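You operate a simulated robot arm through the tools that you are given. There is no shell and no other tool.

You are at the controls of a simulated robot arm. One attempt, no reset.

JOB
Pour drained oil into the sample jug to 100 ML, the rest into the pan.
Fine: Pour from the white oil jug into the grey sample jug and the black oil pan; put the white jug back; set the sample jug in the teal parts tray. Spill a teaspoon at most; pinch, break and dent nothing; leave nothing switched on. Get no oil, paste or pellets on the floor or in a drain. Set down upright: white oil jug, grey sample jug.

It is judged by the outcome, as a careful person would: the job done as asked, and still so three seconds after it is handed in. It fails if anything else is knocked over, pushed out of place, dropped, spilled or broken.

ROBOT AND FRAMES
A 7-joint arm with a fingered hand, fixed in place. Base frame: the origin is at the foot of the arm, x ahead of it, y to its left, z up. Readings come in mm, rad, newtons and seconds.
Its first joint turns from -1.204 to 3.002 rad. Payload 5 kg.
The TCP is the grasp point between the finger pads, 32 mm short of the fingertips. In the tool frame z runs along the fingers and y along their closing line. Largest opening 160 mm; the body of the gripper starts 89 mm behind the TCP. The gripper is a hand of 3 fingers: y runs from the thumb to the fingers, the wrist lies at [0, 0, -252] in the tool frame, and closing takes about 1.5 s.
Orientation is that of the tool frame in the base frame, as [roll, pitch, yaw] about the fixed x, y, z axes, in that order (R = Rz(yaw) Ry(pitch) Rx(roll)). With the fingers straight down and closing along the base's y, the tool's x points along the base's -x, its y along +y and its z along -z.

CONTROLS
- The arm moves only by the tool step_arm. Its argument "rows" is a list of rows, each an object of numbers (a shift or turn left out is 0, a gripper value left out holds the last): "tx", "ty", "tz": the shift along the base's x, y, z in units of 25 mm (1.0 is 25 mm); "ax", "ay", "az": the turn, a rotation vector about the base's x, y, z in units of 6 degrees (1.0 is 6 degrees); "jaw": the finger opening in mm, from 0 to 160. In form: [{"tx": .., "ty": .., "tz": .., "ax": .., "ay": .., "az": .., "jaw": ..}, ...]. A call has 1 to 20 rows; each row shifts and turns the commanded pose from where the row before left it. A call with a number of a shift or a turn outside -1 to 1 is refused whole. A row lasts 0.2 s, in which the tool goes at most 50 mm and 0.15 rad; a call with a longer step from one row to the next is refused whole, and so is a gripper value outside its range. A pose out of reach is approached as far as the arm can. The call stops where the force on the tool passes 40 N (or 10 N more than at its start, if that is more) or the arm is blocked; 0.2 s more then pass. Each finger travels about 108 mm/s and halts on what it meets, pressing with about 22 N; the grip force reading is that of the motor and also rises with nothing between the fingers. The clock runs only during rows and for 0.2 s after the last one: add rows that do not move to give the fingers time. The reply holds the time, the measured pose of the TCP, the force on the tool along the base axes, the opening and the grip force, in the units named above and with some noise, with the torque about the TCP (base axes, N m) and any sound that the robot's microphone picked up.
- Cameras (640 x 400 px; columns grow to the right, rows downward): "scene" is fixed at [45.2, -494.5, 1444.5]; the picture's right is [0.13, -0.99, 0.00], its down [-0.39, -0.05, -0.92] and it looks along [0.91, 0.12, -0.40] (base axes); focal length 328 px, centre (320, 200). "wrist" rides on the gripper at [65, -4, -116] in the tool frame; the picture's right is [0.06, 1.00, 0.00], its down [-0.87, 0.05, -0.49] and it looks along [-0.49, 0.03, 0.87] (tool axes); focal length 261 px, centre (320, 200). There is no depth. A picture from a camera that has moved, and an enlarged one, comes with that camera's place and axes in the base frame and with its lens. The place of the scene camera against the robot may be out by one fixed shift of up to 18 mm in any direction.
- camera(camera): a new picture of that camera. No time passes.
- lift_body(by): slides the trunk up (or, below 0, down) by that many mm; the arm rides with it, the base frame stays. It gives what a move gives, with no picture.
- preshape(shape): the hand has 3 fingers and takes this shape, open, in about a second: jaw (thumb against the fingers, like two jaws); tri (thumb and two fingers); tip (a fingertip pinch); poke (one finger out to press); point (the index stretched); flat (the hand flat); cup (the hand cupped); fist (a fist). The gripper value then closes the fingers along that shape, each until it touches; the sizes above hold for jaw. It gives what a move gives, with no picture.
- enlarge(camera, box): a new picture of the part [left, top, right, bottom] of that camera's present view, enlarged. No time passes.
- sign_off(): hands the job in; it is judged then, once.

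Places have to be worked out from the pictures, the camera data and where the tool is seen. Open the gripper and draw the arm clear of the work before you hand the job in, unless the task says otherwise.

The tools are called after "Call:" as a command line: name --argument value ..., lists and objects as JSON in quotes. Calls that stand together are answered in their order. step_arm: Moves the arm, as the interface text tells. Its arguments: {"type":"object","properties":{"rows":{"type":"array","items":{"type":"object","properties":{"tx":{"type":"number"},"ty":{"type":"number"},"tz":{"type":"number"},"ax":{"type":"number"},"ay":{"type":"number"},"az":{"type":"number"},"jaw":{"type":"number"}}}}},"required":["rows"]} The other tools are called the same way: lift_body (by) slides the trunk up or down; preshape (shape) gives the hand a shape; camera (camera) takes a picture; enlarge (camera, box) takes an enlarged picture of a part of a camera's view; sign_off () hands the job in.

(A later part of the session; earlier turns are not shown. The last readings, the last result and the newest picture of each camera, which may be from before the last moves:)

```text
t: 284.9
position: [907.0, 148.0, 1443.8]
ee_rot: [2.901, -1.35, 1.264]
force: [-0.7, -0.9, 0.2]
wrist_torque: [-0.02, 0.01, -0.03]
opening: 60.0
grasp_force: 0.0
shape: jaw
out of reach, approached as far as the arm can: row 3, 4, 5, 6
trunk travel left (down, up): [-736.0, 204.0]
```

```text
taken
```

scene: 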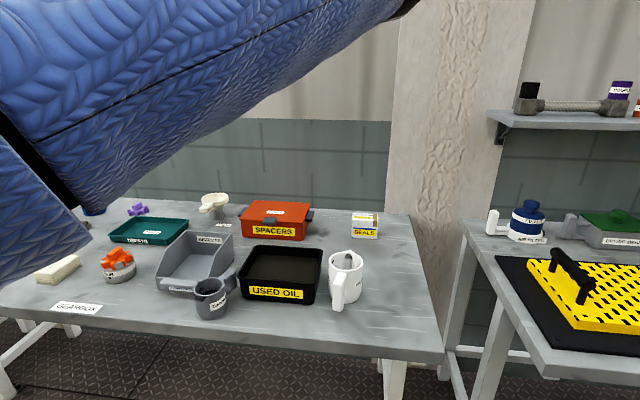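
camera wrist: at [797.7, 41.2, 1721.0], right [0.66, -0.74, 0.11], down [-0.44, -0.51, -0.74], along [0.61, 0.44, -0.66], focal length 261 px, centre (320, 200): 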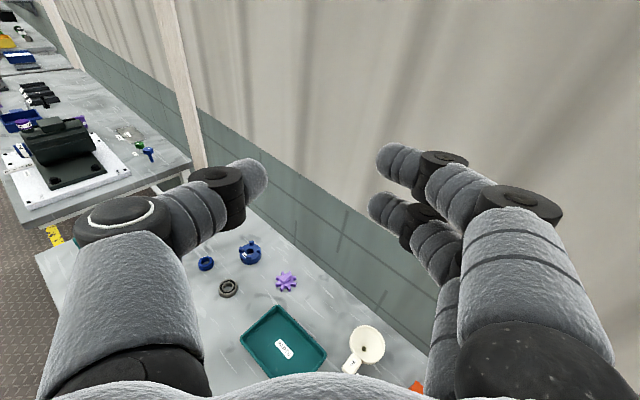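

Now TCP (907, 148) is reachable with a nearly level hand, only about 50 mm short. I test pushing straight outward in x, and lower still.

Call:
step_arm --rows '[{"tx": 0.8, "az": -0.3}, {"tx": 0.8, "az": -0.3}, {"tx": 0.8, "az": -0.3}, {}]'

Call:
step_arm --rows '[{"tz": -0.9}, {"tz": -0.9}, {"tz": -0.9}, {"tz": -0.9}, {"tz": -0.9}, {"tz": -0.9}, {}]'

Call:
step_arm --rows '[{"tx": 0.5, "ty": 0.7}, {"tx": 0.5, "ty": 0.7}, {"tx": 0.5, "ty": 0.7}, {}]'

```text
t: 285.9
position: [948.3, 120.0, 1444.8]
ee_rot: [2.901, -1.349, 1.167]
force: [0.4, 0.9, 0.9]
wrist_torque: [0.01, 0.0, 0.0]
opening: 60.2
grasp_force: 0.1
shape: jaw
out of reach, approached as far as the arm can: row 1, 2, 3
trunk travel left (down, up): [-736.0, 204.0]
```

```text
t: 287.5
position: [936.5, 100.8, 1314.2]
ee_rot: [2.901, -1.35, 1.169]
force: [0.1, -0.4, -1.2]
wrist_torque: [-0.04, 0.01, 0.04]
opening: 60.0
grasp_force: 0.1
shape: jaw
out of reach, approached as far as the arm can: row 2, 4, 5, 6
trunk travel left (down, up): [-736.0, 204.0]
```

```text
t: 288.5
position: [942.1, 103.4, 1329.1]
ee_rot: [2.901, -1.349, 1.167]
force: [-0.4, 0.2, 0.7]
wrist_torque: [0.03, 0.0, 0.03]
opening: 60.0
grasp_force: 0.1
shape: jaw
out of reach, approached as far as the arm can: row 1, 2, 3
trunk travel left (down, up): [-736.0, 204.0]
```

I map this limit a little more at a heading of about 30°, since the approach to the tray must pass between the bin and the hub.

Call:
step_arm --rows '[{"tz": 0.8, "az": -0.6, "tx": -0.5}, {"tz": 0.8, "az": -0.6, "tx": -0.5}, {"tz": 0.8, "az": -0.6, "tx": -0.5}, {"tz": 0.8, "az": -0.6}, {"tz": 0.8, "az": -0.6}, {"tz": 0.8}, {}]'

Call:
step_arm --rows '[{"tx": 0.5, "ty": 0.8}, {"tx": 0.5, "ty": 0.8}, {"tx": 0.5, "ty": 0.8}, {"tx": 0.5, "ty": 0.8}, {}]'

Call:
step_arm --rows '[{"ay": 0.6, "ax": -0.4}, {"ay": 0.6, "ax": -0.4}, {"ay": 0.6, "ax": -0.4}, {"ay": 0.6, "ax": -0.4}, {"tx": 0.4, "ty": 0.8}, {"tx": 0.4, "ty": 0.8}, {"tx": 0.4, "ty": 0.8}, {}]'

Call:
camera --camera "wrist"

```text
t: 290.1
position: [904.3, 103.4, 1448.6]
ee_rot: [2.905, -1.351, 0.85]
force: [0.9, 0.2, -0.2]
wrist_torque: [0.04, -0.04, 0.01]
opening: 59.9
grasp_force: 0.1
shape: jaw
trunk travel left (down, up): [-736.0, 204.0]
```

```text
t: 291.3
position: [910.2, 103.9, 1450.3]
ee_rot: [2.899, -1.35, 0.856]
force: [0.2, -0.8, -0.3]
wrist_torque: [0.04, -0.01, -0.01]
opening: 60.1
grasp_force: 0.1
shape: jaw
out of reach, approached as far as the arm can: row 1, 2, 3, 4
trunk travel left (down, up): [-736.0, 204.0]
```

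```text
t: 293.1
position: [905.2, 85.3, 1446.5]
ee_rot: [3.011, -1.205, 0.748]
force: [-0.3, -0.3, 0.1]
wrist_torque: [0.01, -0.02, 0.0]
opening: 60.0
grasp_force: 0.0
shape: jaw
out of reach, approached as far as the arm can: row 1, 2, 3, 4, 5, 6, 7
trunk travel left (down, up): [-736.0, 204.0]
```

```text
taken
camera wrist: at [831.7, 43.7, 1547.8], right [0.6, -0.79, 0.1], down [-0.57, -0.52, -0.63], along [0.56, 0.32, -0.77], focal length 261 px, centre (320, 200)
```

wrist: 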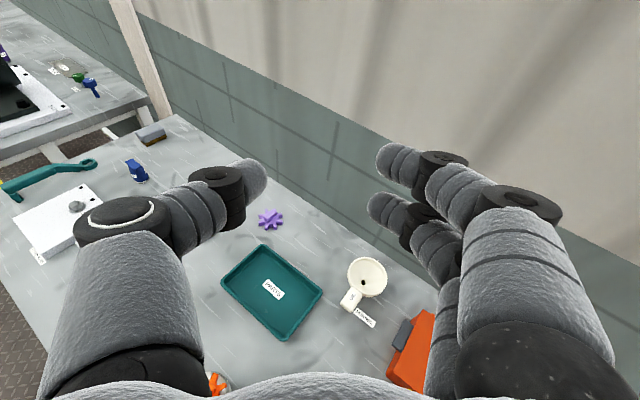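

The limit is in the wrist's position. I test whether rolling the hand about its own axis frees more reach, which would show it's an orientation limit.

Call:
step_arm --rows '[{"ax": 0.675, "ay": 0.387, "az": -0.3}, {"ax": 0.675, "ay": 0.387, "az": -0.3}, {"ax": 0.675, "ay": 0.387, "az": -0.3}, {"ax": 0.675, "ay": 0.387, "az": -0.3}, {"tx": 0.4, "ty": 0.8}, {"tx": 0.4, "ty": 0.8}, {"tx": 0.4, "ty": 0.8}, {}]'

Call:
step_arm --rows '[{"ax": -0.675, "ay": -0.387, "az": 0.3}, {"ax": -0.675, "ay": -0.387, "az": 0.3}, {"ax": -0.675, "ay": -0.387, "az": 0.3}, {"ax": -0.675, "ay": -0.387, "az": 0.3}, {"ax": -0.675, "ay": -0.387, "az": 0.3}, {"ax": -0.675, "ay": -0.387, "az": 0.3}, {"ax": -0.675, "ay": -0.387, "az": 0.3}, {"ax": -0.675, "ay": -0.387, "az": 0.3}, {"tx": 0.4, "ty": 0.8}, {"tx": 0.4, "ty": 0.8}, {"tx": 0.4, "ty": 0.8}, {}]'

```text
t: 294.9
position: [905.8, 84.7, 1445.0]
ee_rot: [-2.45, -1.125, -0.142]
force: [-0.7, 0.3, 0.6]
wrist_torque: [0.0, 0.0, 0.04]
opening: 60.1
grasp_force: 0.0
shape: jaw
out of reach, approached as far as the arm can: row 5, 6, 7
trunk travel left (down, up): [-736.0, 204.0]
```

```text
t: 297.5
position: [906.0, 84.3, 1446.0]
ee_rot: [2.558, -1.112, 1.249]
force: [0.1, -0.5, -0.2]
wrist_torque: [0.02, -0.01, 0.0]
opening: 60.0
grasp_force: 0.0
shape: jaw
out of reach, approached as far as the arm can: row 7, 9, 10, 11
trunk travel left (down, up): [-736.0, 204.0]
```

It's a wrist-position limit that depends on the arm's posture, and the last posture already gained about 90 mm. I try improving it further: higher and closer first, then left, then back out and down.

Call:
step_arm --rows '[{"tx": -0.8, "tz": 0.8, "ax": 0.675, "ay": 0.387, "az": -0.3}, {"tx": -0.8, "tz": 0.8, "ax": 0.675, "ay": 0.387, "az": -0.3}, {"tx": -0.8, "tz": 0.8, "ax": 0.675, "ay": 0.387, "az": -0.3}, {"tx": -0.8, "tz": 0.8, "ax": 0.675, "ay": 0.387, "az": -0.3}, {"tx": -0.8, "tz": 0.8}, {"tx": -0.8, "tz": 0.8}, {"tx": -0.8, "tz": 0.8}, {"tx": -0.8, "tz": 0.8}, {"tx": -0.8, "tz": 0.8}, {"tx": -0.8, "tz": 0.8}, {}]'

Call:
step_arm --rows '[{"ty": 0.9, "az": 0.5}, {"ty": 0.9, "az": 0.5}, {"ty": 0.9, "az": 0.5}, {"ty": 0.9, "az": 0.5}, {"ty": 0.9, "az": 0.5}, {"ty": 0.9, "az": 0.5}, {"ty": 0.9, "az": 0.5}, {"ty": 0.9, "az": 0.5}, {}]'

Call:
camera --camera "scene"

```text
t: 299.9
position: [706.7, 83.3, 1643.6]
ee_rot: [-3.041, -1.212, 0.502]
force: [0.9, -1.5, 0.5]
wrist_torque: [-0.02, -0.03, -0.01]
opening: 60.1
grasp_force: 0.1
shape: jaw
trunk travel left (down, up): [-736.0, 204.0]
```

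```text
t: 301.9
position: [722.4, 160.1, 1654.2]
ee_rot: [-3.04, -1.214, 0.895]
force: [-0.3, -0.1, 0.3]
wrist_torque: [0.03, 0.01, -0.01]
opening: 60.0
grasp_force: 0.1
shape: jaw
out of reach, approached as far as the arm can: row 2, 3, 4, 5, 6, 7, 8
trunk travel left (down, up): [-736.0, 204.0]
```

```text
taken
```

scene: 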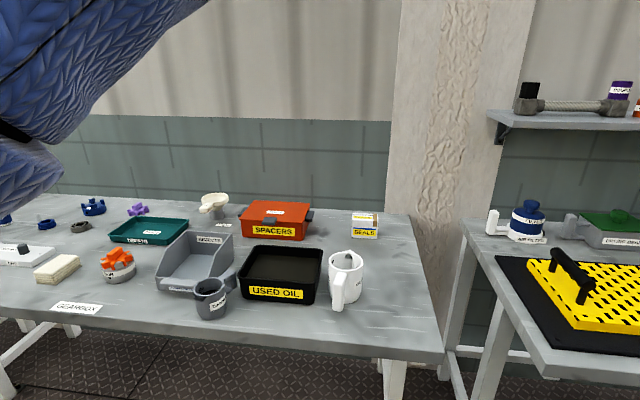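

The limit is the upper arm's sideways angle, so the wrist can only get to about (837, -77). That is just enough to place the jug if I hold it by its handle with the hand heading about 64° and pitched 35°. I test that exact hand pose in the air first.

Call:
step_arm --rows '[{"tx": 0.8, "ty": -0.3, "tz": -0.9, "az": 0.2}, {"tx": 0.8, "ty": -0.3, "tz": -0.9, "az": 0.2}, {"tx": 0.8, "ty": -0.3, "tz": -0.9, "az": 0.2}, {"tx": 0.8, "ty": -0.3, "tz": -0.9, "az": 0.2}, {"tx": 0.8, "ty": -0.3, "tz": -0.9, "az": 0.2}, {"tx": 0.8, "ty": -0.3, "tz": -0.9, "az": 0.2}, {"tx": 0.8, "ty": -0.3, "tz": -0.9, "az": 0.2}, {"tx": 0.8, "ty": -0.3, "tz": -0.9, "az": 0.2}, {"tx": 0.8, "tz": -0.9, "az": 0.2}, {"tx": 0.8, "tz": -0.9, "az": 0.2}, {"tz": -0.9}, {"tz": -0.9}, {}]'

Call:
step_arm --rows '[{"ax": -0.54, "ay": 0.3}, {"ax": -0.54, "ay": 0.3}, {"ax": -0.54, "ay": 0.3}, {"ax": -0.54, "ay": 0.3}, {"tz": -0.9}, {"tz": -0.9}, {"tz": -0.9}, {"tz": -0.9}, {"tz": -0.5}, {}]'

Call:
camera --camera "wrist"

```text
t: 304.7
position: [921.3, 99.7, 1386.0]
ee_rot: [-3.042, -1.213, 1.133]
force: [-0.4, -1.4, 0.3]
wrist_torque: [-0.05, 0.01, -0.02]
opening: 60.0
grasp_force: 0.0
shape: jaw
trunk travel left (down, up): [-736.0, 204.0]
```

```text
t: 306.9
position: [909.7, 86.8, 1301.2]
ee_rot: [-3.018, -1.02, 1.108]
force: [0.4, -0.4, 0.2]
wrist_torque: [0.02, -0.02, 0.01]
opening: 59.8
grasp_force: 0.1
shape: jaw
out of reach, approached as far as the arm can: row 2, 3, 4, 9
trunk travel left (down, up): [-736.0, 204.0]
```

```text
taken
camera wrist: at [891.0, 24.1, 1416.8], right [0.95, -0.32, -0.01], down [-0.28, -0.82, -0.49], along [0.15, 0.47, -0.87], focal length 261 px, centre (320, 200)
```

wrist: 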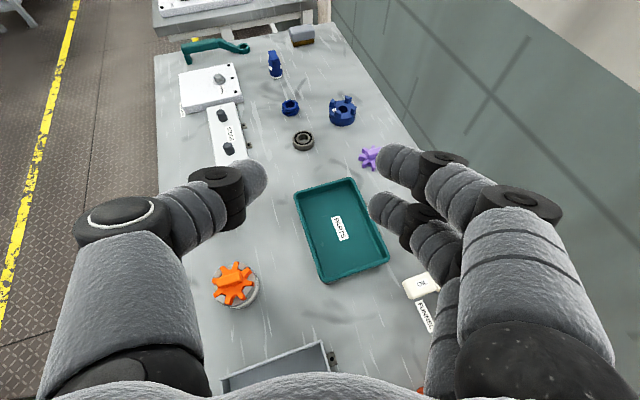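

I now see what is happening: the shoulder is in its flipped branch (pitch and roll both at their limits), which keeps the upper arm up and to the right. The natural branch is reached by stretching the arm out to the right and cranking it once around. There's free space there, so I first raise the trunk and swing out to the right.

Call:
lift_body --by 200

Call:
step_arm --rows '[{"tx": -0.44, "ty": -0.98, "az": -0.9}, {"tx": -0.44, "ty": -0.98, "az": -0.9}, {"tx": -0.44, "ty": -0.98, "az": -0.9}, {"tx": -0.44, "ty": -0.98, "az": -0.9}, {"tx": -0.44, "ty": -0.98, "az": -0.9}, {"tx": -0.44, "ty": -0.98, "az": -0.9}, {"tx": -0.44, "ty": -0.98, "az": -0.9}, {"tx": -0.44, "ty": -0.98, "az": -0.9}, {"tx": -0.44, "ty": -0.98, "az": -0.9}, {"tx": -0.44, "ty": -0.98, "az": -0.9}, {"tx": -0.44, "ty": -0.98, "az": -0.9}, {"tx": -0.44, "ty": -0.98, "az": -0.9}, {"tx": -0.44, "ty": -0.98, "az": -0.9}, {"tx": -0.44, "ty": -0.98, "az": -0.9}, {"tx": -0.44, "ty": -0.98, "az": -0.9}, {"tx": -0.44, "ty": -0.98, "az": -0.9}, {}]'

Call:
camera --camera "wrist"

```text
t: 309.1
position: [910.1, 85.7, 1500.8]
ee_rot: [-3.016, -1.02, 1.108]
force: [1.0, -0.1, 0.7]
wrist_torque: [0.0, -0.01, 0.02]
opening: 60.0
grasp_force: 0.0
shape: jaw
trunk travel left (down, up): [-936.0, 4.0]
```

```text
t: 312.7
position: [734.2, -306.6, 1500.8]
ee_rot: [-3.018, -1.023, -0.4]
force: [-0.2, -0.2, -0.3]
wrist_torque: [0.01, 0.04, -0.02]
opening: 60.0
grasp_force: 0.0
shape: jaw
trunk travel left (down, up): [-936.0, 4.0]
```

```text
taken
camera wrist: at [671.1, -290.4, 1616.4], right [-0.26, -0.97, -0.01], down [-0.84, 0.23, -0.49], along [0.48, -0.12, -0.87], focal length 261 px, centre (320, 200)
```

wrist: 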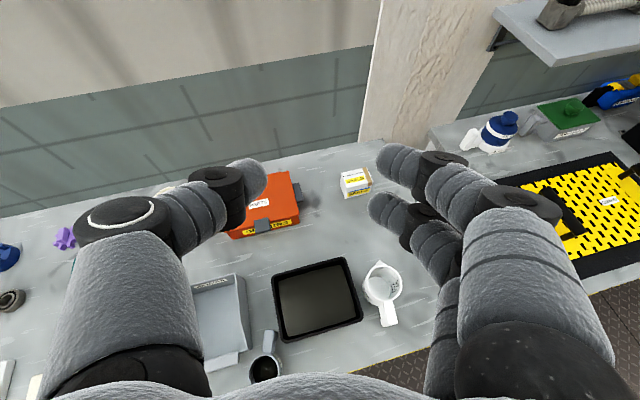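

On course. I continue out to the right.

Call:
step_arm --rows '[{"tx": -0.4, "ty": -0.95, "az": -0.6}, {"tx": -0.4, "ty": -0.95, "az": -0.6}, {"tx": -0.4, "ty": -0.95, "az": -0.6}, {"tx": -0.4, "ty": -0.95, "az": -0.6}, {"tx": -0.4, "ty": -0.95, "az": -0.6}, {"tx": -0.4, "ty": -0.95, "az": -0.6}, {"tx": -0.4, "ty": -0.95, "az": -0.6}, {"tx": -0.4, "ty": -0.95, "az": -0.6}, {"tx": -0.4, "ty": -0.95, "az": -0.6}, {"tx": -0.4, "ty": -0.95, "az": -0.6}, {"tx": -0.4, "ty": -0.95, "az": -0.6}, {"tx": -0.4, "ty": -0.95, "az": -0.6}, {"tx": -0.4, "ty": -0.95, "az": -0.6}, {"tx": -0.4, "ty": -0.95, "az": -0.6}, {"tx": -0.4, "ty": -0.95, "az": -0.6}, {"tx": -0.4, "ty": -0.95, "az": -0.6}, {}]'

Call:
camera --camera "wrist"

Call:
camera --camera "scene"

```text
t: 316.3
position: [571.5, -686.3, 1501.2]
ee_rot: [-3.017, -1.021, -1.407]
force: [1.0, 0.7, 0.7]
wrist_torque: [0.0, 0.03, -0.02]
opening: 59.9
grasp_force: 0.0
shape: jaw
trunk travel left (down, up): [-936.0, 4.0]
```

```text
taken
camera wrist: at [552.6, -625.0, 1616.9], right [-0.95, -0.3, -0.01], down [-0.26, 0.83, -0.49], along [0.16, -0.46, -0.87], focal length 261 px, centre (320, 200)
```

wrist: 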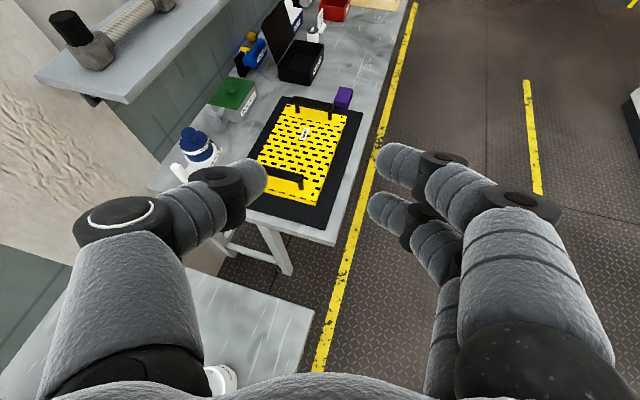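

```text
taken
```

scene: 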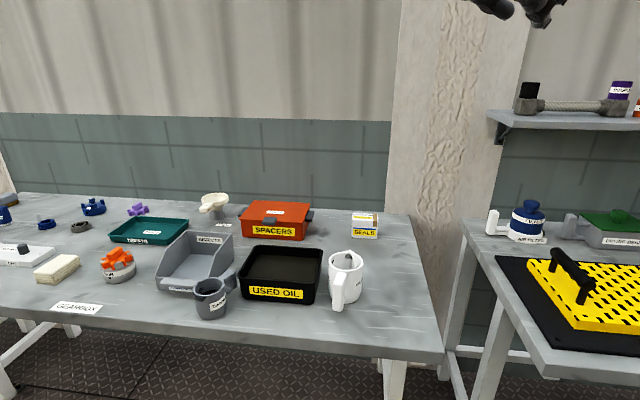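

The aisle to the right is open. I level the hand and stretch out to the right.

Call:
step_arm --rows '[{"ax": -0.86, "ay": -0.15, "tx": -0.25, "ty": -0.9}, {"ax": -0.86, "ay": -0.15, "tx": -0.25, "ty": -0.9}, {"ax": -0.86, "ay": -0.15, "tx": -0.25, "ty": -0.9}, {"ax": -0.86, "ay": -0.15, "tx": -0.25, "ty": -0.9}, {"ax": -0.86, "ay": -0.15, "tx": -0.25, "ty": -0.9}, {"ax": -0.86, "ay": -0.15, "tx": -0.25, "ty": -0.9}, {"az": -0.5, "tx": -0.25, "ty": -0.95}, {"az": -0.5, "tx": -0.25, "ty": -0.95}, {"az": -0.5, "tx": -0.25, "ty": -0.95}, {"tx": -0.25, "ty": -0.95}, {"tx": -0.25, "ty": -0.95}, {"tx": -0.25, "ty": -0.95}, {"tx": -0.25, "ty": -0.95}, {"tx": -0.25, "ty": -0.95}, {"tx": -0.25, "ty": -0.95}, {"tx": -0.25, "ty": -0.95}, {}]'

Call:
step_arm --rows '[{"tx": -0.25, "ty": -0.95}, {"tx": -0.25, "ty": -0.95}, {"tx": -0.25, "ty": -0.95}, {"tx": -0.25, "ty": -0.95}, {"tx": -0.25, "ty": -0.95}, {"tx": -0.25, "ty": -0.95}, {"tx": -0.25, "ty": -0.95}, {"tx": -0.25, "ty": -0.95}, {"tx": -0.25, "ty": -0.95}, {"tx": -0.25, "ty": -0.95}, {"tx": -0.25, "ty": -0.95}, {"tx": -0.25, "ty": -0.95}, {"tx": -0.25, "ty": -0.95}, {}]'

Call:
camera --camera "wrist"

```text
t: 319.9
position: [480.9, -1103.8, 1512.3]
ee_rot: [-1.844, -1.569, -2.735]
force: [0.8, 0.2, -0.2]
wrist_torque: [0.04, 0.01, 0.0]
opening: 60.2
grasp_force: 0.0
shape: jaw
out of reach, approached as far as the arm can: row 4, 5, 6
trunk travel left (down, up): [-936.0, 4.0]
```

```text
t: 322.9
position: [397.8, -1412.8, 1513.6]
ee_rot: [-1.8, -1.567, -2.78]
force: [-0.1, -0.4, 0.7]
wrist_torque: [-0.03, 0.01, 0.02]
opening: 59.9
grasp_force: 0.1
shape: jaw
trunk travel left (down, up): [-936.0, 4.0]
```

```text
taken
camera wrist: at [387.6, -1296.7, 1578.6], right [-0.99, -0.13, 0.06], down [-0.12, 0.48, -0.87], along [0.09, -0.87, -0.49], focal length 261 px, centre (320, 200)
```

wrist: 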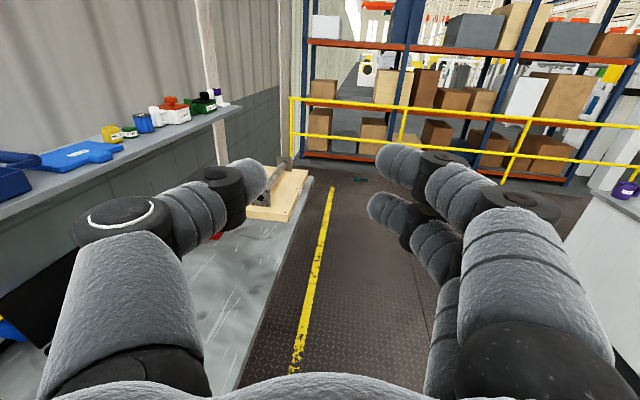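

Open space all around. I go a little further out.

Call:
step_arm --rows '[{"tx": -0.4, "ty": -0.9, "tz": -0.1}, {"tx": -0.4, "ty": -0.9, "tz": -0.1}, {"tx": -0.4, "ty": -0.9, "tz": -0.1}, {"tx": -0.4, "ty": -0.9, "tz": -0.1}, {"tx": -0.4, "ty": -0.9, "tz": -0.1}, {}]'

Call:
camera --camera "scene"

```text
t: 324.3
position: [346.8, -1527.4, 1498.5]
ee_rot: [-1.962, -1.569, -2.616]
force: [-0.3, -1.4, 0.6]
wrist_torque: [-0.02, -0.03, 0.0]
opening: 59.9
grasp_force: 0.0
shape: jaw
trunk travel left (down, up): [-936.0, 4.0]
```

```text
taken
```

scene: 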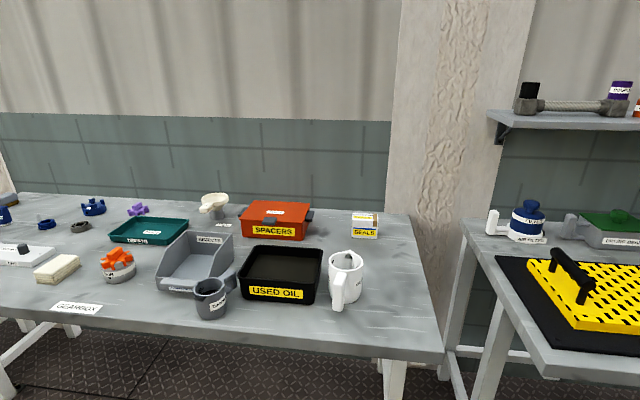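

The arm is stretched out to the right. Now I crank it around the shoulder line, first a quarter turn upward, watching for any reach flags.

Call:
step_arm --rows '[{"tx": -0.049, "tz": 0.989, "ay": -0.8}, {"tx": -0.131, "tz": 0.981, "ay": -0.8}, {"tx": -0.213, "tz": 0.967, "ay": -0.8}, {"tx": -0.293, "tz": 0.945, "ay": -0.8}, {"tx": -0.371, "tz": 0.918, "ay": -0.8}, {"tx": -0.446, "tz": 0.884, "ay": -0.8}, {"tx": -0.519, "tz": 0.843, "ay": -0.8}, {"tx": -0.587, "tz": 0.797, "ay": -0.8}, {"tx": -0.652, "tz": 0.744, "ay": -0.8}, {"tx": -0.712, "tz": 0.688, "ay": -0.8}, {"tx": -0.767, "tz": 0.626, "ay": -0.8}, {"tx": -0.817, "tz": 0.559, "ay": -0.8}, {"tx": -0.861, "tz": 0.489, "ay": -0.8}, {"tx": -0.899, "tz": 0.415, "ay": -0.8}, {"tx": -0.931, "tz": 0.339, "ay": -0.8}, {"tx": -0.955, "tz": 0.259, "ay": -0.8}, {"tx": -0.974, "tz": 0.179, "ay": -0.8}, {"tx": -0.985, "tz": 0.097, "ay": -0.8}, {}]'

Call:
camera --camera "wrist"

```text
t: 328.3
position: [69.2, -1527.2, 1791.1]
ee_rot: [-1.436, -0.059, -3.139]
force: [0.1, -0.2, 0.3]
wrist_torque: [0.01, -0.01, -0.01]
opening: 60.3
grasp_force: 0.2
shape: jaw
trunk travel left (down, up): [-936.0, 4.0]
```

```text
taken
camera wrist: at [4.2, -1411.9, 1784.0], right [-0.12, -0.13, -0.98], down [0.86, 0.48, -0.17], along [0.5, -0.87, 0.06], focal length 261 px, centre (320, 200)
```

wrist: 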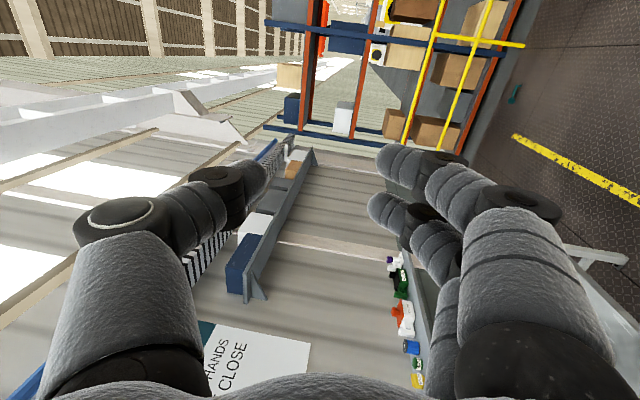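

No reach flags, and the shoulder is following. I continue over the top in smaller batches.

Call:
step_arm --rows '[{"tx": -0.99, "tz": 0.014, "ay": -0.8}, {"tx": -0.988, "tz": -0.069, "ay": -0.8}, {"tx": -0.978, "tz": -0.151, "ay": -0.8}, {"tx": -0.962, "tz": -0.233, "ay": -0.8}, {"tx": -0.94, "tz": -0.313, "ay": -0.8}, {"tx": -0.91, "tz": -0.39, "ay": -0.8}, {"tx": -0.874, "tz": -0.464, "ay": -0.8}, {"tx": -0.833, "tz": -0.537, "ay": -0.8}, {"tx": -0.784, "tz": -0.604, "ay": -0.8}, {"tx": -0.731, "tz": -0.667, "ay": -0.8}, {}]'

Call:
camera --camera "wrist"

```text
t: 330.7
position: [-153.8, -1526.0, 1705.9]
ee_rot: [-1.435, 0.777, -3.14]
force: [1.0, 0.4, -0.2]
wrist_torque: [-0.01, 0.04, -0.01]
opening: 59.9
grasp_force: 0.0
shape: jaw
trunk travel left (down, up): [-936.0, 4.0]
```

```text
taken
camera wrist: at [-191.8, -1411.6, 1652.1], right [0.65, -0.13, -0.75], down [0.7, 0.48, 0.52], along [0.29, -0.87, 0.41], focal length 261 px, centre (320, 200)
```

wrist: 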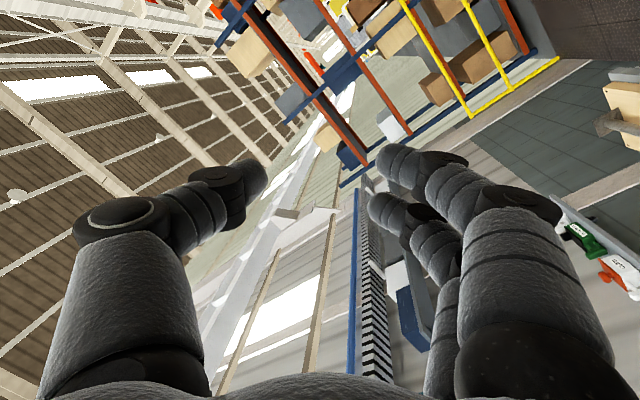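

High open hall with no obstacles. I continue around the back and down.

Call:
step_arm --rows '[{"tx": -0.672, "tz": -0.727, "ay": -0.8}, {"tx": -0.61, "tz": -0.78, "ay": -0.8}, {"tx": -0.543, "tz": -0.829, "ay": -0.8}, {"tx": -0.471, "tz": -0.871, "ay": -0.8}, {"tx": -0.396, "tz": -0.907, "ay": -0.8}, {"tx": -0.319, "tz": -0.938, "ay": -0.8}, {"tx": -0.24, "tz": -0.96, "ay": -0.8}, {"tx": -0.158, "tz": -0.977, "ay": -0.8}, {"tx": -0.076, "tz": -0.987, "ay": -0.8}, {"tx": 0.007, "tz": -0.99, "ay": -0.8}, {}]'

Call:
camera --camera "wrist"

```text
t: 333.1
position: [-242.1, -1525.6, 1483.6]
ee_rot: [1.675, 1.525, -0.032]
force: [0.0, 1.3, 0.1]
wrist_torque: [0.03, 0.01, 0.03]
opening: 60.2
grasp_force: 0.1
shape: jaw
trunk travel left (down, up): [-936.0, 4.0]
```

```text
taken
camera wrist: at [-226.0, -1410.9, 1417.7], right [0.99, -0.13, -0.02], down [0.08, 0.48, 0.87], along [-0.11, -0.87, 0.49], focal length 261 px, centre (320, 200)
```

wrist: 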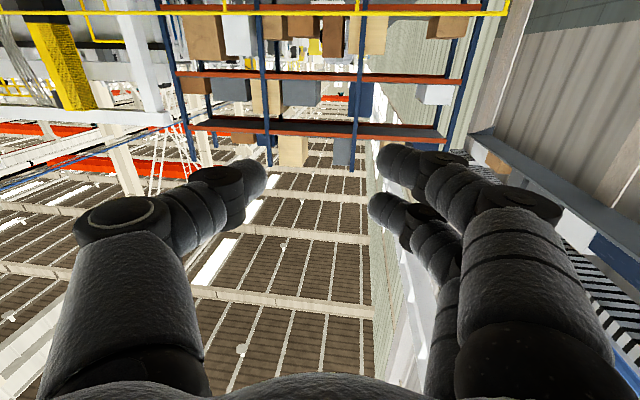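

Half a turn done without any flags. I continue down and forward.

Call:
step_arm --rows '[{"tx": 0.09, "tz": -0.986, "ay": -0.8}, {"tx": 0.172, "tz": -0.975, "ay": -0.8}, {"tx": 0.252, "tz": -0.957, "ay": -0.8}, {"tx": 0.332, "tz": -0.933, "ay": -0.8}, {"tx": 0.409, "tz": -0.902, "ay": -0.8}, {"tx": 0.483, "tz": -0.864, "ay": -0.8}, {"tx": 0.553, "tz": -0.821, "ay": -0.8}, {"tx": 0.621, "tz": -0.771, "ay": -0.8}, {"tx": 0.683, "tz": -0.717, "ay": -0.8}, {"tx": 0.741, "tz": -0.657, "ay": -0.8}, {}]'

Call:
step_arm --rows '[{"tx": 0.793, "tz": -0.593, "ay": -0.8}, {"tx": 0.84, "tz": -0.525, "ay": -0.8}, {"tx": 0.88, "tz": -0.452, "ay": -0.8}, {"tx": 0.916, "tz": -0.377, "ay": -0.8}, {"tx": 0.943, "tz": -0.299, "ay": -0.8}, {"tx": 0.965, "tz": -0.22, "ay": -0.8}, {"tx": 0.98, "tz": -0.138, "ay": -0.8}, {"tx": 0.988, "tz": -0.055, "ay": -0.8}, {"tx": 0.99, "tz": 0.028, "ay": -0.8}, {"tx": 0.984, "tz": 0.11, "ay": -0.8}, {}]'

Call:
camera --camera "wrist"

```text
t: 335.5
position: [-132.7, -1520.4, 1268.4]
ee_rot: [1.703, 0.687, -0.002]
force: [0.2, -0.6, 0.4]
wrist_torque: [0.03, 0.0, -0.02]
opening: 60.0
grasp_force: 0.1
shape: jaw
out of reach, approached as far as the arm can: row 5, 8
trunk travel left (down, up): [-936.0, 4.0]
```

```text
t: 337.9
position: [98.1, -1517.6, 1208.1]
ee_rot: [1.707, -0.15, -0.002]
force: [0.7, 0.5, -0.1]
wrist_torque: [-0.03, -0.01, 0.02]
opening: 59.8
grasp_force: 0.0
shape: jaw
out of reach, approached as far as the arm can: row 7
trunk travel left (down, up): [-936.0, 4.0]
```

```text
taken
camera wrist: at [161.5, -1403.4, 1228.5], right [-0.09, -0.13, 0.99], down [-0.88, 0.48, -0.01], along [-0.47, -0.87, -0.16], focal length 261 px, centre (320, 200)
```

wrist: 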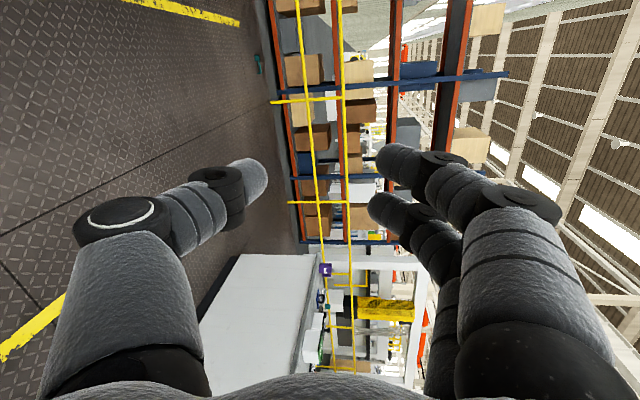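

Three quarters around. Now the last quarter, up and forward to the starting point of the crank.

Call:
step_arm --rows '[{"tx": 0.971, "tz": 0.192, "ay": -0.8, "ty": 0.05}, {"tx": 0.951, "tz": 0.273, "ay": -0.8, "ty": 0.05}, {"tx": 0.926, "tz": 0.351, "ay": -0.8, "ty": 0.05}, {"tx": 0.893, "tz": 0.428, "ay": -0.8, "ty": 0.05}, {"tx": 0.854, "tz": 0.501, "ay": -0.8, "ty": 0.05}, {"tx": 0.809, "tz": 0.57, "ay": -0.8, "ty": 0.05}, {"tx": 0.758, "tz": 0.637, "ay": -0.8, "ty": 0.05}, {"tx": 0.703, "tz": 0.698, "ay": -0.8, "ty": 0.05}, {"tx": 0.642, "tz": 0.754, "ay": -0.8, "ty": 0.05}, {"tx": 0.576, "tz": 0.805, "ay": -0.8}, {"tx": 0.507, "tz": 0.85, "ay": -0.8}, {"tx": 0.434, "tz": 0.89, "ay": -0.8}, {"tx": 0.358, "tz": 0.923, "ay": -0.8}, {"tx": 0.279, "tz": 0.949, "ay": -0.8}, {"tx": 0.199, "tz": 0.97, "ay": -0.8}, {"tx": 0.117, "tz": 0.983, "ay": -0.8}, {"tx": 0.035, "tz": 0.989, "ay": -0.8}, {}]'

Call:
camera --camera "wrist"

```text
t: 341.7
position: [343.6, -1502.8, 1501.2]
ee_rot: [-2.022, -1.566, -2.557]
force: [0.5, 0.2, -0.8]
wrist_torque: [0.0, -0.03, -0.03]
opening: 59.8
grasp_force: 0.1
shape: jaw
out of reach, approached as far as the arm can: row 9, 14
trunk travel left (down, up): [-936.0, 4.0]
```

```text
taken
camera wrist: at [333.4, -1387.7, 1566.8], right [-0.99, -0.13, 0.06], down [-0.12, 0.48, -0.87], along [0.09, -0.87, -0.49], focal length 261 px, centre (320, 200)
```

wrist: 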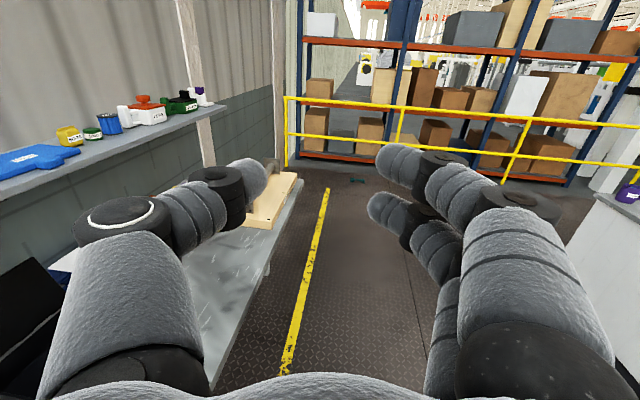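

The full crank is done. I now return to the front and see which branch the shoulder is in.

Call:
step_arm --rows '[{"tx": 0.25, "ty": 0.97}, {"tx": 0.25, "ty": 0.97}, {"tx": 0.25, "ty": 0.97}, {"tx": 0.25, "ty": 0.97}, {"tx": 0.25, "ty": 0.97}, {"tx": 0.25, "ty": 0.97}, {"tx": 0.25, "ty": 0.97}, {"tx": 0.25, "ty": 0.97}, {"tx": 0.25, "ty": 0.97}, {"tx": 0.25, "ty": 0.97}, {"tx": 0.25, "ty": 0.97}, {"tx": 0.25, "ty": 0.97}, {"tx": 0.25, "ty": 0.97}, {"tx": 0.25, "ty": 0.97}, {"tx": 0.25, "ty": 0.97}, {"tx": 0.25, "ty": 0.97}, {"tx": 0.25, "ty": 0.97}, {}]'

Call:
step_arm --rows '[{"tx": 0.3, "ty": 0.95, "az": 0.5}, {"tx": 0.3, "ty": 0.95, "az": 0.5}, {"tx": 0.3, "ty": 0.95, "az": 0.5}, {"tx": 0.3, "ty": 0.95, "az": 0.5}, {"tx": 0.3, "ty": 0.95, "az": 0.5}, {"tx": 0.3, "ty": 0.95, "az": 0.5}, {"tx": 0.3, "ty": 0.95, "az": 0.5}, {"tx": 0.3, "ty": 0.95, "az": 0.5}, {"tx": 0.3, "ty": 0.95, "az": 0.5}, {"tx": 0.3, "ty": 0.95, "az": 0.5}, {"tx": 0.3, "ty": 0.95, "az": 0.5}, {"tx": 0.3, "ty": 0.95, "az": 0.5}, {"tx": 0.3, "ty": 0.95, "az": 0.5}, {"tx": 0.3, "ty": 0.95, "az": 0.5}, {"tx": 0.3, "ty": 0.95, "az": 0.5}, {}]'

Call:
camera --camera "scene"

```text
t: 345.5
position: [448.4, -1093.1, 1502.8]
ee_rot: [-2.118, -1.567, -2.46]
force: [0.8, 0.1, 0.4]
wrist_torque: [-0.04, 0.03, 0.0]
opening: 60.1
grasp_force: 0.0
shape: jaw
trunk travel left (down, up): [-936.0, 4.0]
```

```text
t: 348.9
position: [561.0, -734.3, 1502.9]
ee_rot: [-1.899, -1.568, -1.895]
force: [0.2, 0.5, -0.2]
wrist_torque: [0.0, 0.01, -0.02]
opening: 60.1
grasp_force: 0.1
shape: jaw
trunk travel left (down, up): [-936.0, 4.0]
```

```text
taken
```

scene: 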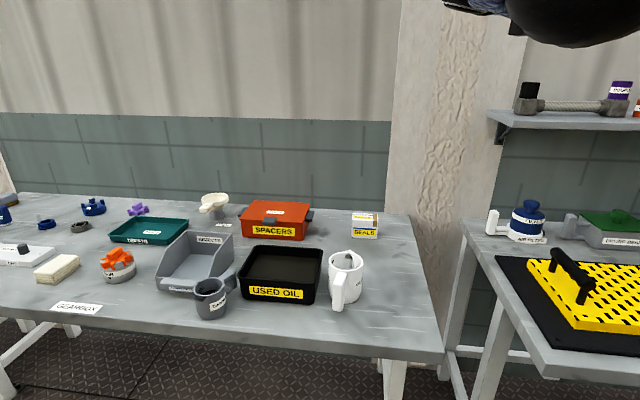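

Smooth so far. I continue toward the front-left at the same height.

Call:
step_arm --rows '[{"tx": 0.42, "ty": 0.96, "az": 0.4}, {"tx": 0.42, "ty": 0.96, "az": 0.4}, {"tx": 0.42, "ty": 0.96, "az": 0.4}, {"tx": 0.42, "ty": 0.96, "az": 0.4}, {"tx": 0.42, "ty": 0.96, "az": 0.4}, {"tx": 0.42, "ty": 0.96, "az": 0.4}, {"tx": 0.42, "ty": 0.96, "az": 0.4}, {"tx": 0.42, "ty": 0.96, "az": 0.4}, {"tx": 0.42, "ty": 0.96, "az": 0.4}, {"tx": 0.42, "ty": 0.96, "az": 0.4}, {"tx": 0.42, "ty": 0.96, "az": 0.4}, {"tx": 0.42, "ty": 0.96, "az": 0.4}, {"tx": 0.42, "ty": 0.96, "az": 0.4}, {"tx": 0.42, "ty": 0.96, "az": 0.4}, {"tx": 0.42, "ty": 0.96, "az": 0.4}, {"tx": 0.42, "ty": 0.96, "az": 0.4}, {"tx": 0.42, "ty": 0.96, "az": 0.4}, {"tx": 0.42, "ty": 0.96, "az": 0.4}, {}]'

Call:
step_arm --rows '[{"tx": 0.2, "ty": 0.96, "az": 0.2}, {"tx": 0.2, "ty": 0.96, "az": 0.2}, {"tx": 0.2, "ty": 0.96, "az": 0.2}, {"tx": 0.2, "ty": 0.96, "az": 0.2}, {"tx": 0.2, "ty": 0.96, "az": 0.2}, {"tx": 0.2, "ty": 0.96, "az": 0.2}, {"tx": 0.2, "ty": 0.96, "az": 0.2}, {"tx": 0.2, "ty": 0.96, "az": 0.2}, {"tx": 0.2, "ty": 0.96, "az": 0.2}, {"tx": 0.2, "ty": 0.96, "az": 0.2}, {"tx": 0.2, "ty": 0.96, "az": 0.2}, {"tx": 0.2, "ty": 0.96, "az": 0.2}, {"tx": 0.2, "ty": 0.96, "az": 0.2}, {"tx": 0.2, "ty": 0.96, "az": 0.2}, {"tx": 0.2, "ty": 0.96, "az": 0.2}, {"tx": 0.2, "ty": 0.96, "az": 0.2}, {}]'

Call:
camera --camera "scene"

```text
t: 352.9
position: [750.6, -301.8, 1502.9]
ee_rot: [-1.675, -1.567, -1.364]
force: [0.0, -0.1, -0.4]
wrist_torque: [-0.03, -0.01, -0.01]
opening: 60.2
grasp_force: 0.1
shape: jaw
trunk travel left (down, up): [-936.0, 4.0]
```

```text
t: 356.5
position: [830.8, 81.2, 1503.9]
ee_rot: [-1.765, -1.568, -0.939]
force: [0.0, -0.4, 0.3]
wrist_torque: [-0.02, -0.01, -0.01]
opening: 60.0
grasp_force: 0.1
shape: jaw
trunk travel left (down, up): [-936.0, 4.0]
```

```text
taken
```

scene: 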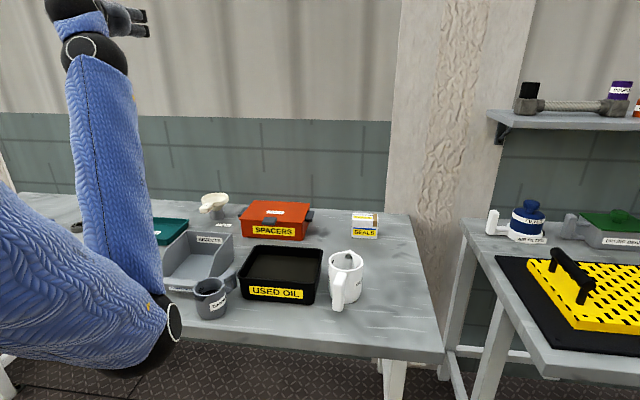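

The shoulder is now in its natural branch: the elbow hangs down in front of the table and there is no left limit. I pitch the hand down and go back above the grey jug.

Call:
step_arm --rows '[{"ax": -0.335, "ay": 0.932, "tx": -0.5, "ty": -0.7, "tz": -0.6}, {"ax": -0.335, "ay": 0.932, "tx": -0.5, "ty": -0.7, "tz": -0.6}, {"ax": -0.335, "ay": 0.932, "tx": -0.5, "ty": -0.7, "tz": -0.6}, {"ax": -0.335, "ay": 0.932, "tx": -0.5, "ty": -0.7, "tz": -0.6}, {"ax": -0.335, "ay": 0.932, "tx": -0.5, "ty": -0.7, "tz": -0.6}, {"ax": -0.335, "ay": 0.932, "tx": -0.5, "ty": -0.7, "tz": -0.6}, {"ax": -0.335, "ay": 0.932, "tx": -0.5, "ty": -0.7, "tz": -0.6}, {"ax": -0.335, "ay": 0.932, "tx": -0.5, "ty": -0.7, "tz": -0.6}, {"ax": -0.335, "ay": 0.932, "tx": -0.5, "ty": -0.7, "tz": -0.6}, {"ax": -0.335, "ay": 0.932, "tx": -0.5, "ty": -0.7, "tz": -0.6}, {}]'

Call:
camera --camera "scene"

Call:
camera --camera "wrist"

```text
t: 357.3
position: [842.8, -47.9, 1439.7]
ee_rot: [-2.822, -1.259, -0.05]
force: [-0.2, 1.4, -1.1]
wrist_torque: [-0.01, 0.0, -0.05]
opening: 60.0
grasp_force: 0.1
shape: jaw
out of reach, approached as far as the arm can: row 3, 4
trunk travel left (down, up): [-936.0, 4.0]
stopped in row 4: the arm was blocked; the commanded pose is now the measured one
```

```text
taken
```

scene: 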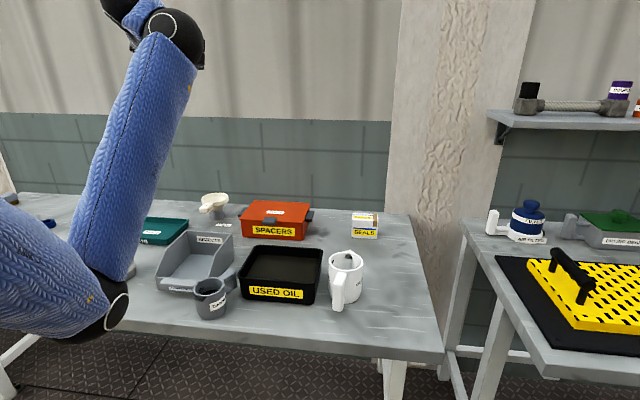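

```text
taken
camera wrist: at [756.6, -75.9, 1535.8], right [0.27, -0.96, -0.04], down [-0.71, -0.17, -0.69], along [0.66, 0.21, -0.72], focal length 261 px, centre (320, 200)
```

wrist: 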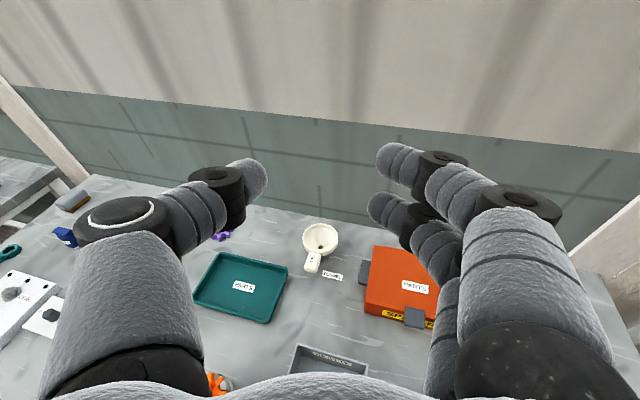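

The wrist is at its bend limit because the forearm points up. I lower the hand first, which brings the forearm toward horizontal, and pitch down after that.

Call:
step_arm --rows '[{"tz": -0.8, "tx": -0.1}, {"tz": -0.8, "tx": -0.1}, {"tz": -0.8, "tx": -0.1}, {"tz": -0.8, "tx": -0.1}, {"tz": -0.8, "tx": -0.1}, {"tz": -0.8, "tx": -0.1}, {"tz": -0.8, "tx": -0.1}, {"tz": -0.8, "tx": -0.1}, {"tz": -0.8, "tx": -0.1}, {"tz": -0.8, "tx": -0.1}, {}]'

Call:
camera --camera "scene"

```text
t: 359.7
position: [822.0, -61.1, 1243.5]
ee_rot: [-2.905, -1.27, 0.021]
force: [-0.1, -0.6, -1.2]
wrist_torque: [0.04, -0.03, 0.01]
opening: 60.0
grasp_force: 0.2
shape: jaw
trunk travel left (down, up): [-936.0, 4.0]
```

```text
taken
```

scene: 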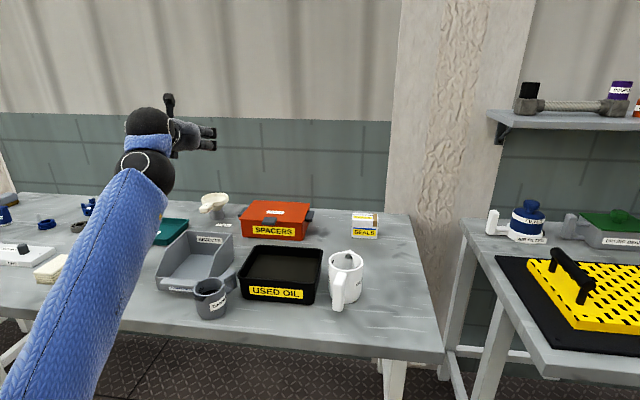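

Good posture. I move over the grey jug with the hand at a heading of -15°, pitched about 30° and with the roll corrected.

Call:
step_arm --rows '[{"tx": -0.68, "ty": -0.34, "tz": -0.6, "az": -0.845, "jaw": 88}, {"tx": -0.68, "ty": -0.34, "tz": -0.6, "az": -0.845}, {"tx": -0.68, "ty": -0.34, "tz": -0.6, "az": -0.845}, {"tx": -0.68, "ty": -0.34, "tz": -0.6, "az": -0.845}, {"tx": -0.68, "ty": -0.34, "tz": -0.6, "az": -0.845}, {"tx": -0.68, "ty": -0.34, "tz": -0.6, "az": -0.845}, {"tx": -0.68, "ty": -0.34, "tz": -0.6, "ax": -0.64, "ay": 0.17}, {"tx": -0.68, "ty": -0.34, "tz": -0.6, "ax": 0.19, "ay": 0.715}, {"tx": -0.68, "ty": -0.34, "tz": -0.6, "ax": 0.19, "ay": 0.715}, {"tx": -0.68, "ty": -0.34, "tz": -0.6, "ax": 0.19, "ay": 0.715}, {}]'

Call:
camera --camera "scene"

Call:
camera --camera "wrist"

```text
t: 360.6
position: [769.1, -133.3, 1185.2]
ee_rot: [2.897, -1.287, 0.223]
force: [0.7, -0.2, -0.1]
wrist_torque: [-0.01, 0.0, 0.02]
opening: 87.7
grasp_force: 0.1
shape: jaw
trunk travel left (down, up): [-936.0, 4.0]
stopped in row 4: the arm was blocked; the commanded pose is now the measured one
```

```text
taken
```

scene: 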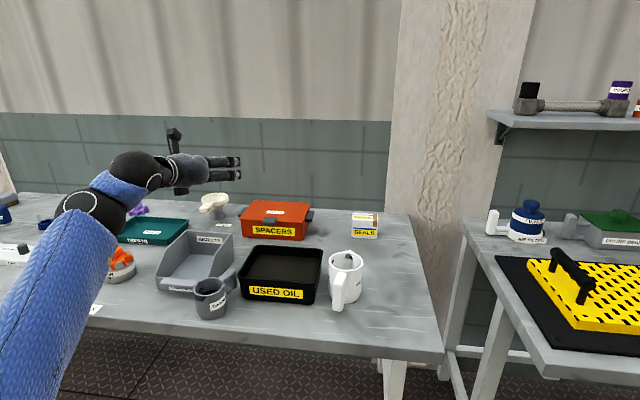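

```text
taken
camera wrist: at [677.1, -122.1, 1279.1], right [0.0, -0.99, 0.13], down [-0.71, -0.09, -0.7], along [0.7, -0.09, -0.71], focal length 261 px, centre (320, 200)
```

wrist: 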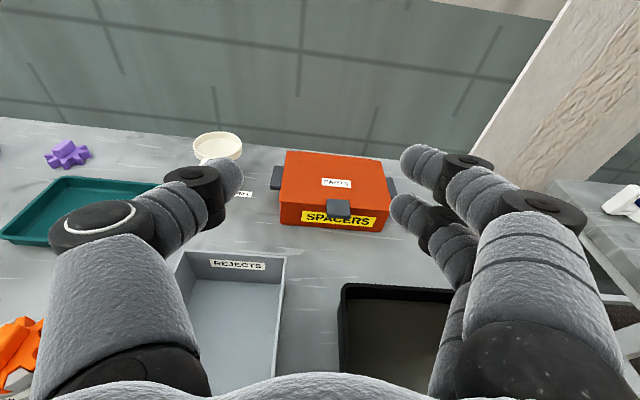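

Blocked: the elbow has swung inward against the robot's own body. I back out to the right, where the elbow hangs outward, and approach the jug from that side.

Call:
step_arm --rows '[{"tx": 0.2, "ty": -0.9, "tz": 0.3}, {"tx": 0.2, "ty": -0.9, "tz": 0.3}, {"tx": 0.2, "ty": -0.9, "tz": 0.3}, {"ty": -0.9}, {"ty": -0.9}, {"ty": -0.9}, {"ty": -0.9}, {"ty": -0.9}, {"ty": -0.9}, {"ty": -0.9}, {"ty": -0.9}, {"ty": -0.9}, {"ty": -0.9}, {"ty": -0.9}, {"ty": -0.9}, {"ty": -0.9}, {}]'

Call:
camera --camera "scene"

```text
t: 364.2
position: [784.3, -492.0, 1208.2]
ee_rot: [2.897, -1.287, 0.224]
force: [0.0, -0.3, -0.7]
wrist_torque: [-0.02, -0.01, 0.01]
opening: 87.5
grasp_force: 0.0
shape: jaw
trunk travel left (down, up): [-936.0, 4.0]
```

```text
taken
```

scene: 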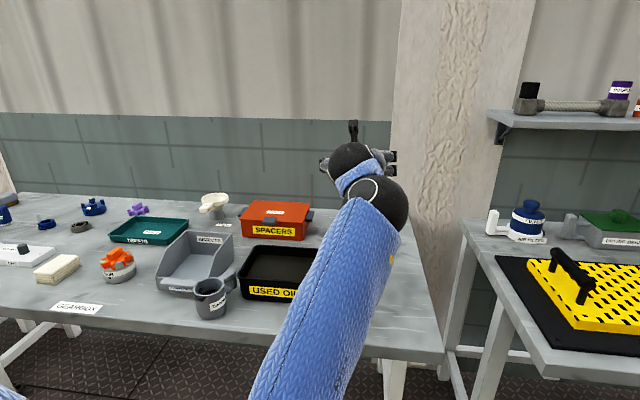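

I retract in x here on the right first, then slide left toward the jug at a safe height.

Call:
step_arm --rows '[{"tx": -0.7, "tz": -0.4}, {"tx": -0.7, "tz": -0.4}, {"tx": -0.7, "tz": -0.4}, {"tx": -0.7, "tz": -0.4}, {"tx": -0.7, "tz": -0.4}, {"tx": -0.7, "tz": -0.4}, {"tx": -0.7, "tz": -0.4}, {"tx": -0.2}, {}]'

Call:
step_arm --rows '[{"ty": 0.9}, {"ty": 0.9}, {"ty": 0.9}, {"ty": 0.9}, {"ty": 0.9}, {"ty": 0.9}, {"ty": 0.9}, {"ty": 0.9}, {"ty": 0.9}, {"ty": 0.9}, {"ty": 0.9}, {"ty": 0.9}, {"ty": 0.9}, {"ty": 0.9}, {"ty": 0.6}, {}]'

Call:
camera --camera "scene"

Call:
camera --camera "wrist"

```text
t: 366.2
position: [658.9, -494.7, 1138.1]
ee_rot: [2.898, -1.288, 0.221]
force: [0.5, 0.1, 0.2]
wrist_torque: [0.0, -0.02, 0.02]
opening: 87.7
grasp_force: 0.1
shape: jaw
trunk travel left (down, up): [-936.0, 4.0]
```

```text
t: 368.7
position: [675.7, -292.1, 1159.9]
ee_rot: [2.383, -1.235, 0.76]
force: [0.3, 0.5, 2.4]
wrist_torque: [-0.03, 0.18, -0.05]
opening: 87.8
grasp_force: 0.2
shape: jaw
trunk travel left (down, up): [-936.0, 4.0]
stopped in row 12: the arm was blocked; the commanded pose is now the measured one
```

```text
taken
```

scene: 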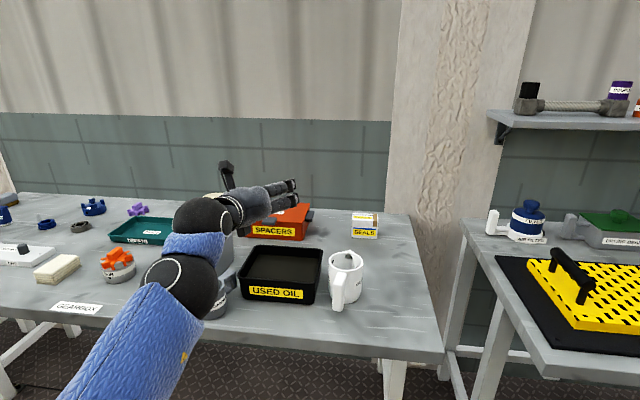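

```text
taken
camera wrist: at [579.9, -269.4, 1247.2], right [0.04, -0.96, 0.29], down [-0.68, -0.24, -0.69], along [0.73, -0.17, -0.66], focal length 261 px, centre (320, 200)
```

wrist: 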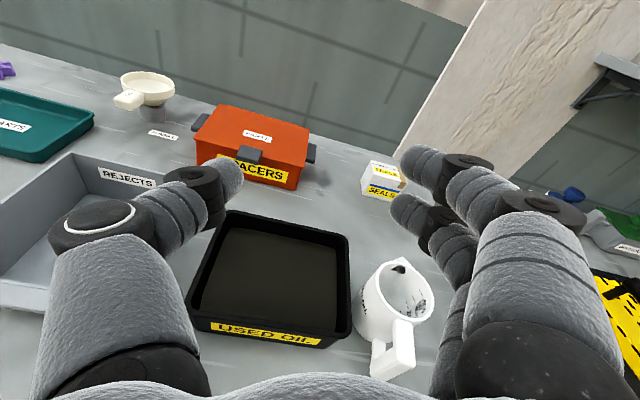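

Blocked again by the elbow near the body. I'll bring the arm back out to the right, pitch the hand down there while the elbow lies outward, and come in with that posture.

Call:
step_arm --rows '[{"ty": -0.9, "tz": 0.7}, {"ty": -0.9, "tz": 0.7}, {"ty": -0.9, "tz": 0.7}, {"ty": -0.9, "tz": 0.7}, {"ty": -0.9, "tz": 0.7}, {"ty": -0.9, "tz": 0.7}, {"ty": -0.9, "tz": 0.7, "az": -0.5}, {"ty": -0.9, "tz": 0.7, "az": -0.5}, {"ty": -0.9, "tz": 0.7, "az": -0.5}, {"ty": -0.9, "tz": 0.7, "az": -0.5}, {"ty": -0.9, "tz": 0.7, "az": -0.5}, {"ty": -0.9, "tz": 0.7, "az": -0.5}, {"ty": -0.9, "tz": 0.7, "az": -0.5}, {"ty": -0.9, "tz": 0.7, "az": -0.5}, {"ty": -0.9, "tz": 0.7, "az": -0.5}, {"ty": -0.9, "tz": 0.7, "az": -0.5}, {"ty": -0.9, "tz": 0.7, "az": -0.5}, {"ty": -0.9, "tz": 0.7, "az": -0.5}, {}]'

Call:
camera --camera "scene"

Call:
camera --camera "wrist"

```text
t: 372.7
position: [675.8, -692.4, 1458.1]
ee_rot: [2.399, -1.24, 0.114]
force: [0.1, 0.8, 1.1]
wrist_torque: [0.01, 0.02, 0.0]
opening: 87.7
grasp_force: 0.0
shape: jaw
out of reach, approached as far as the arm can: row 16, 17, 18
trunk travel left (down, up): [-936.0, 4.0]
```

```text
taken
```

scene: 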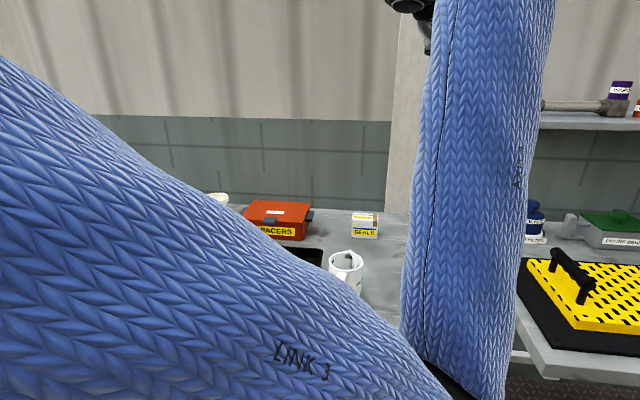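

```text
taken
camera wrist: at [610.8, -617.7, 1546.1], right [-0.53, -0.8, 0.28], down [-0.69, 0.22, -0.69], along [0.49, -0.56, -0.67], focal length 261 px, centre (320, 200)
```

wrist: 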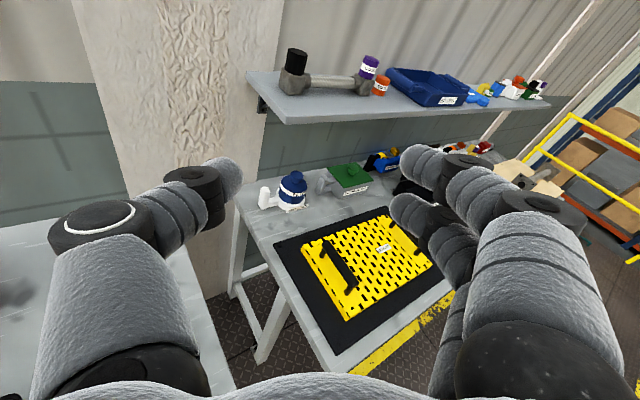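

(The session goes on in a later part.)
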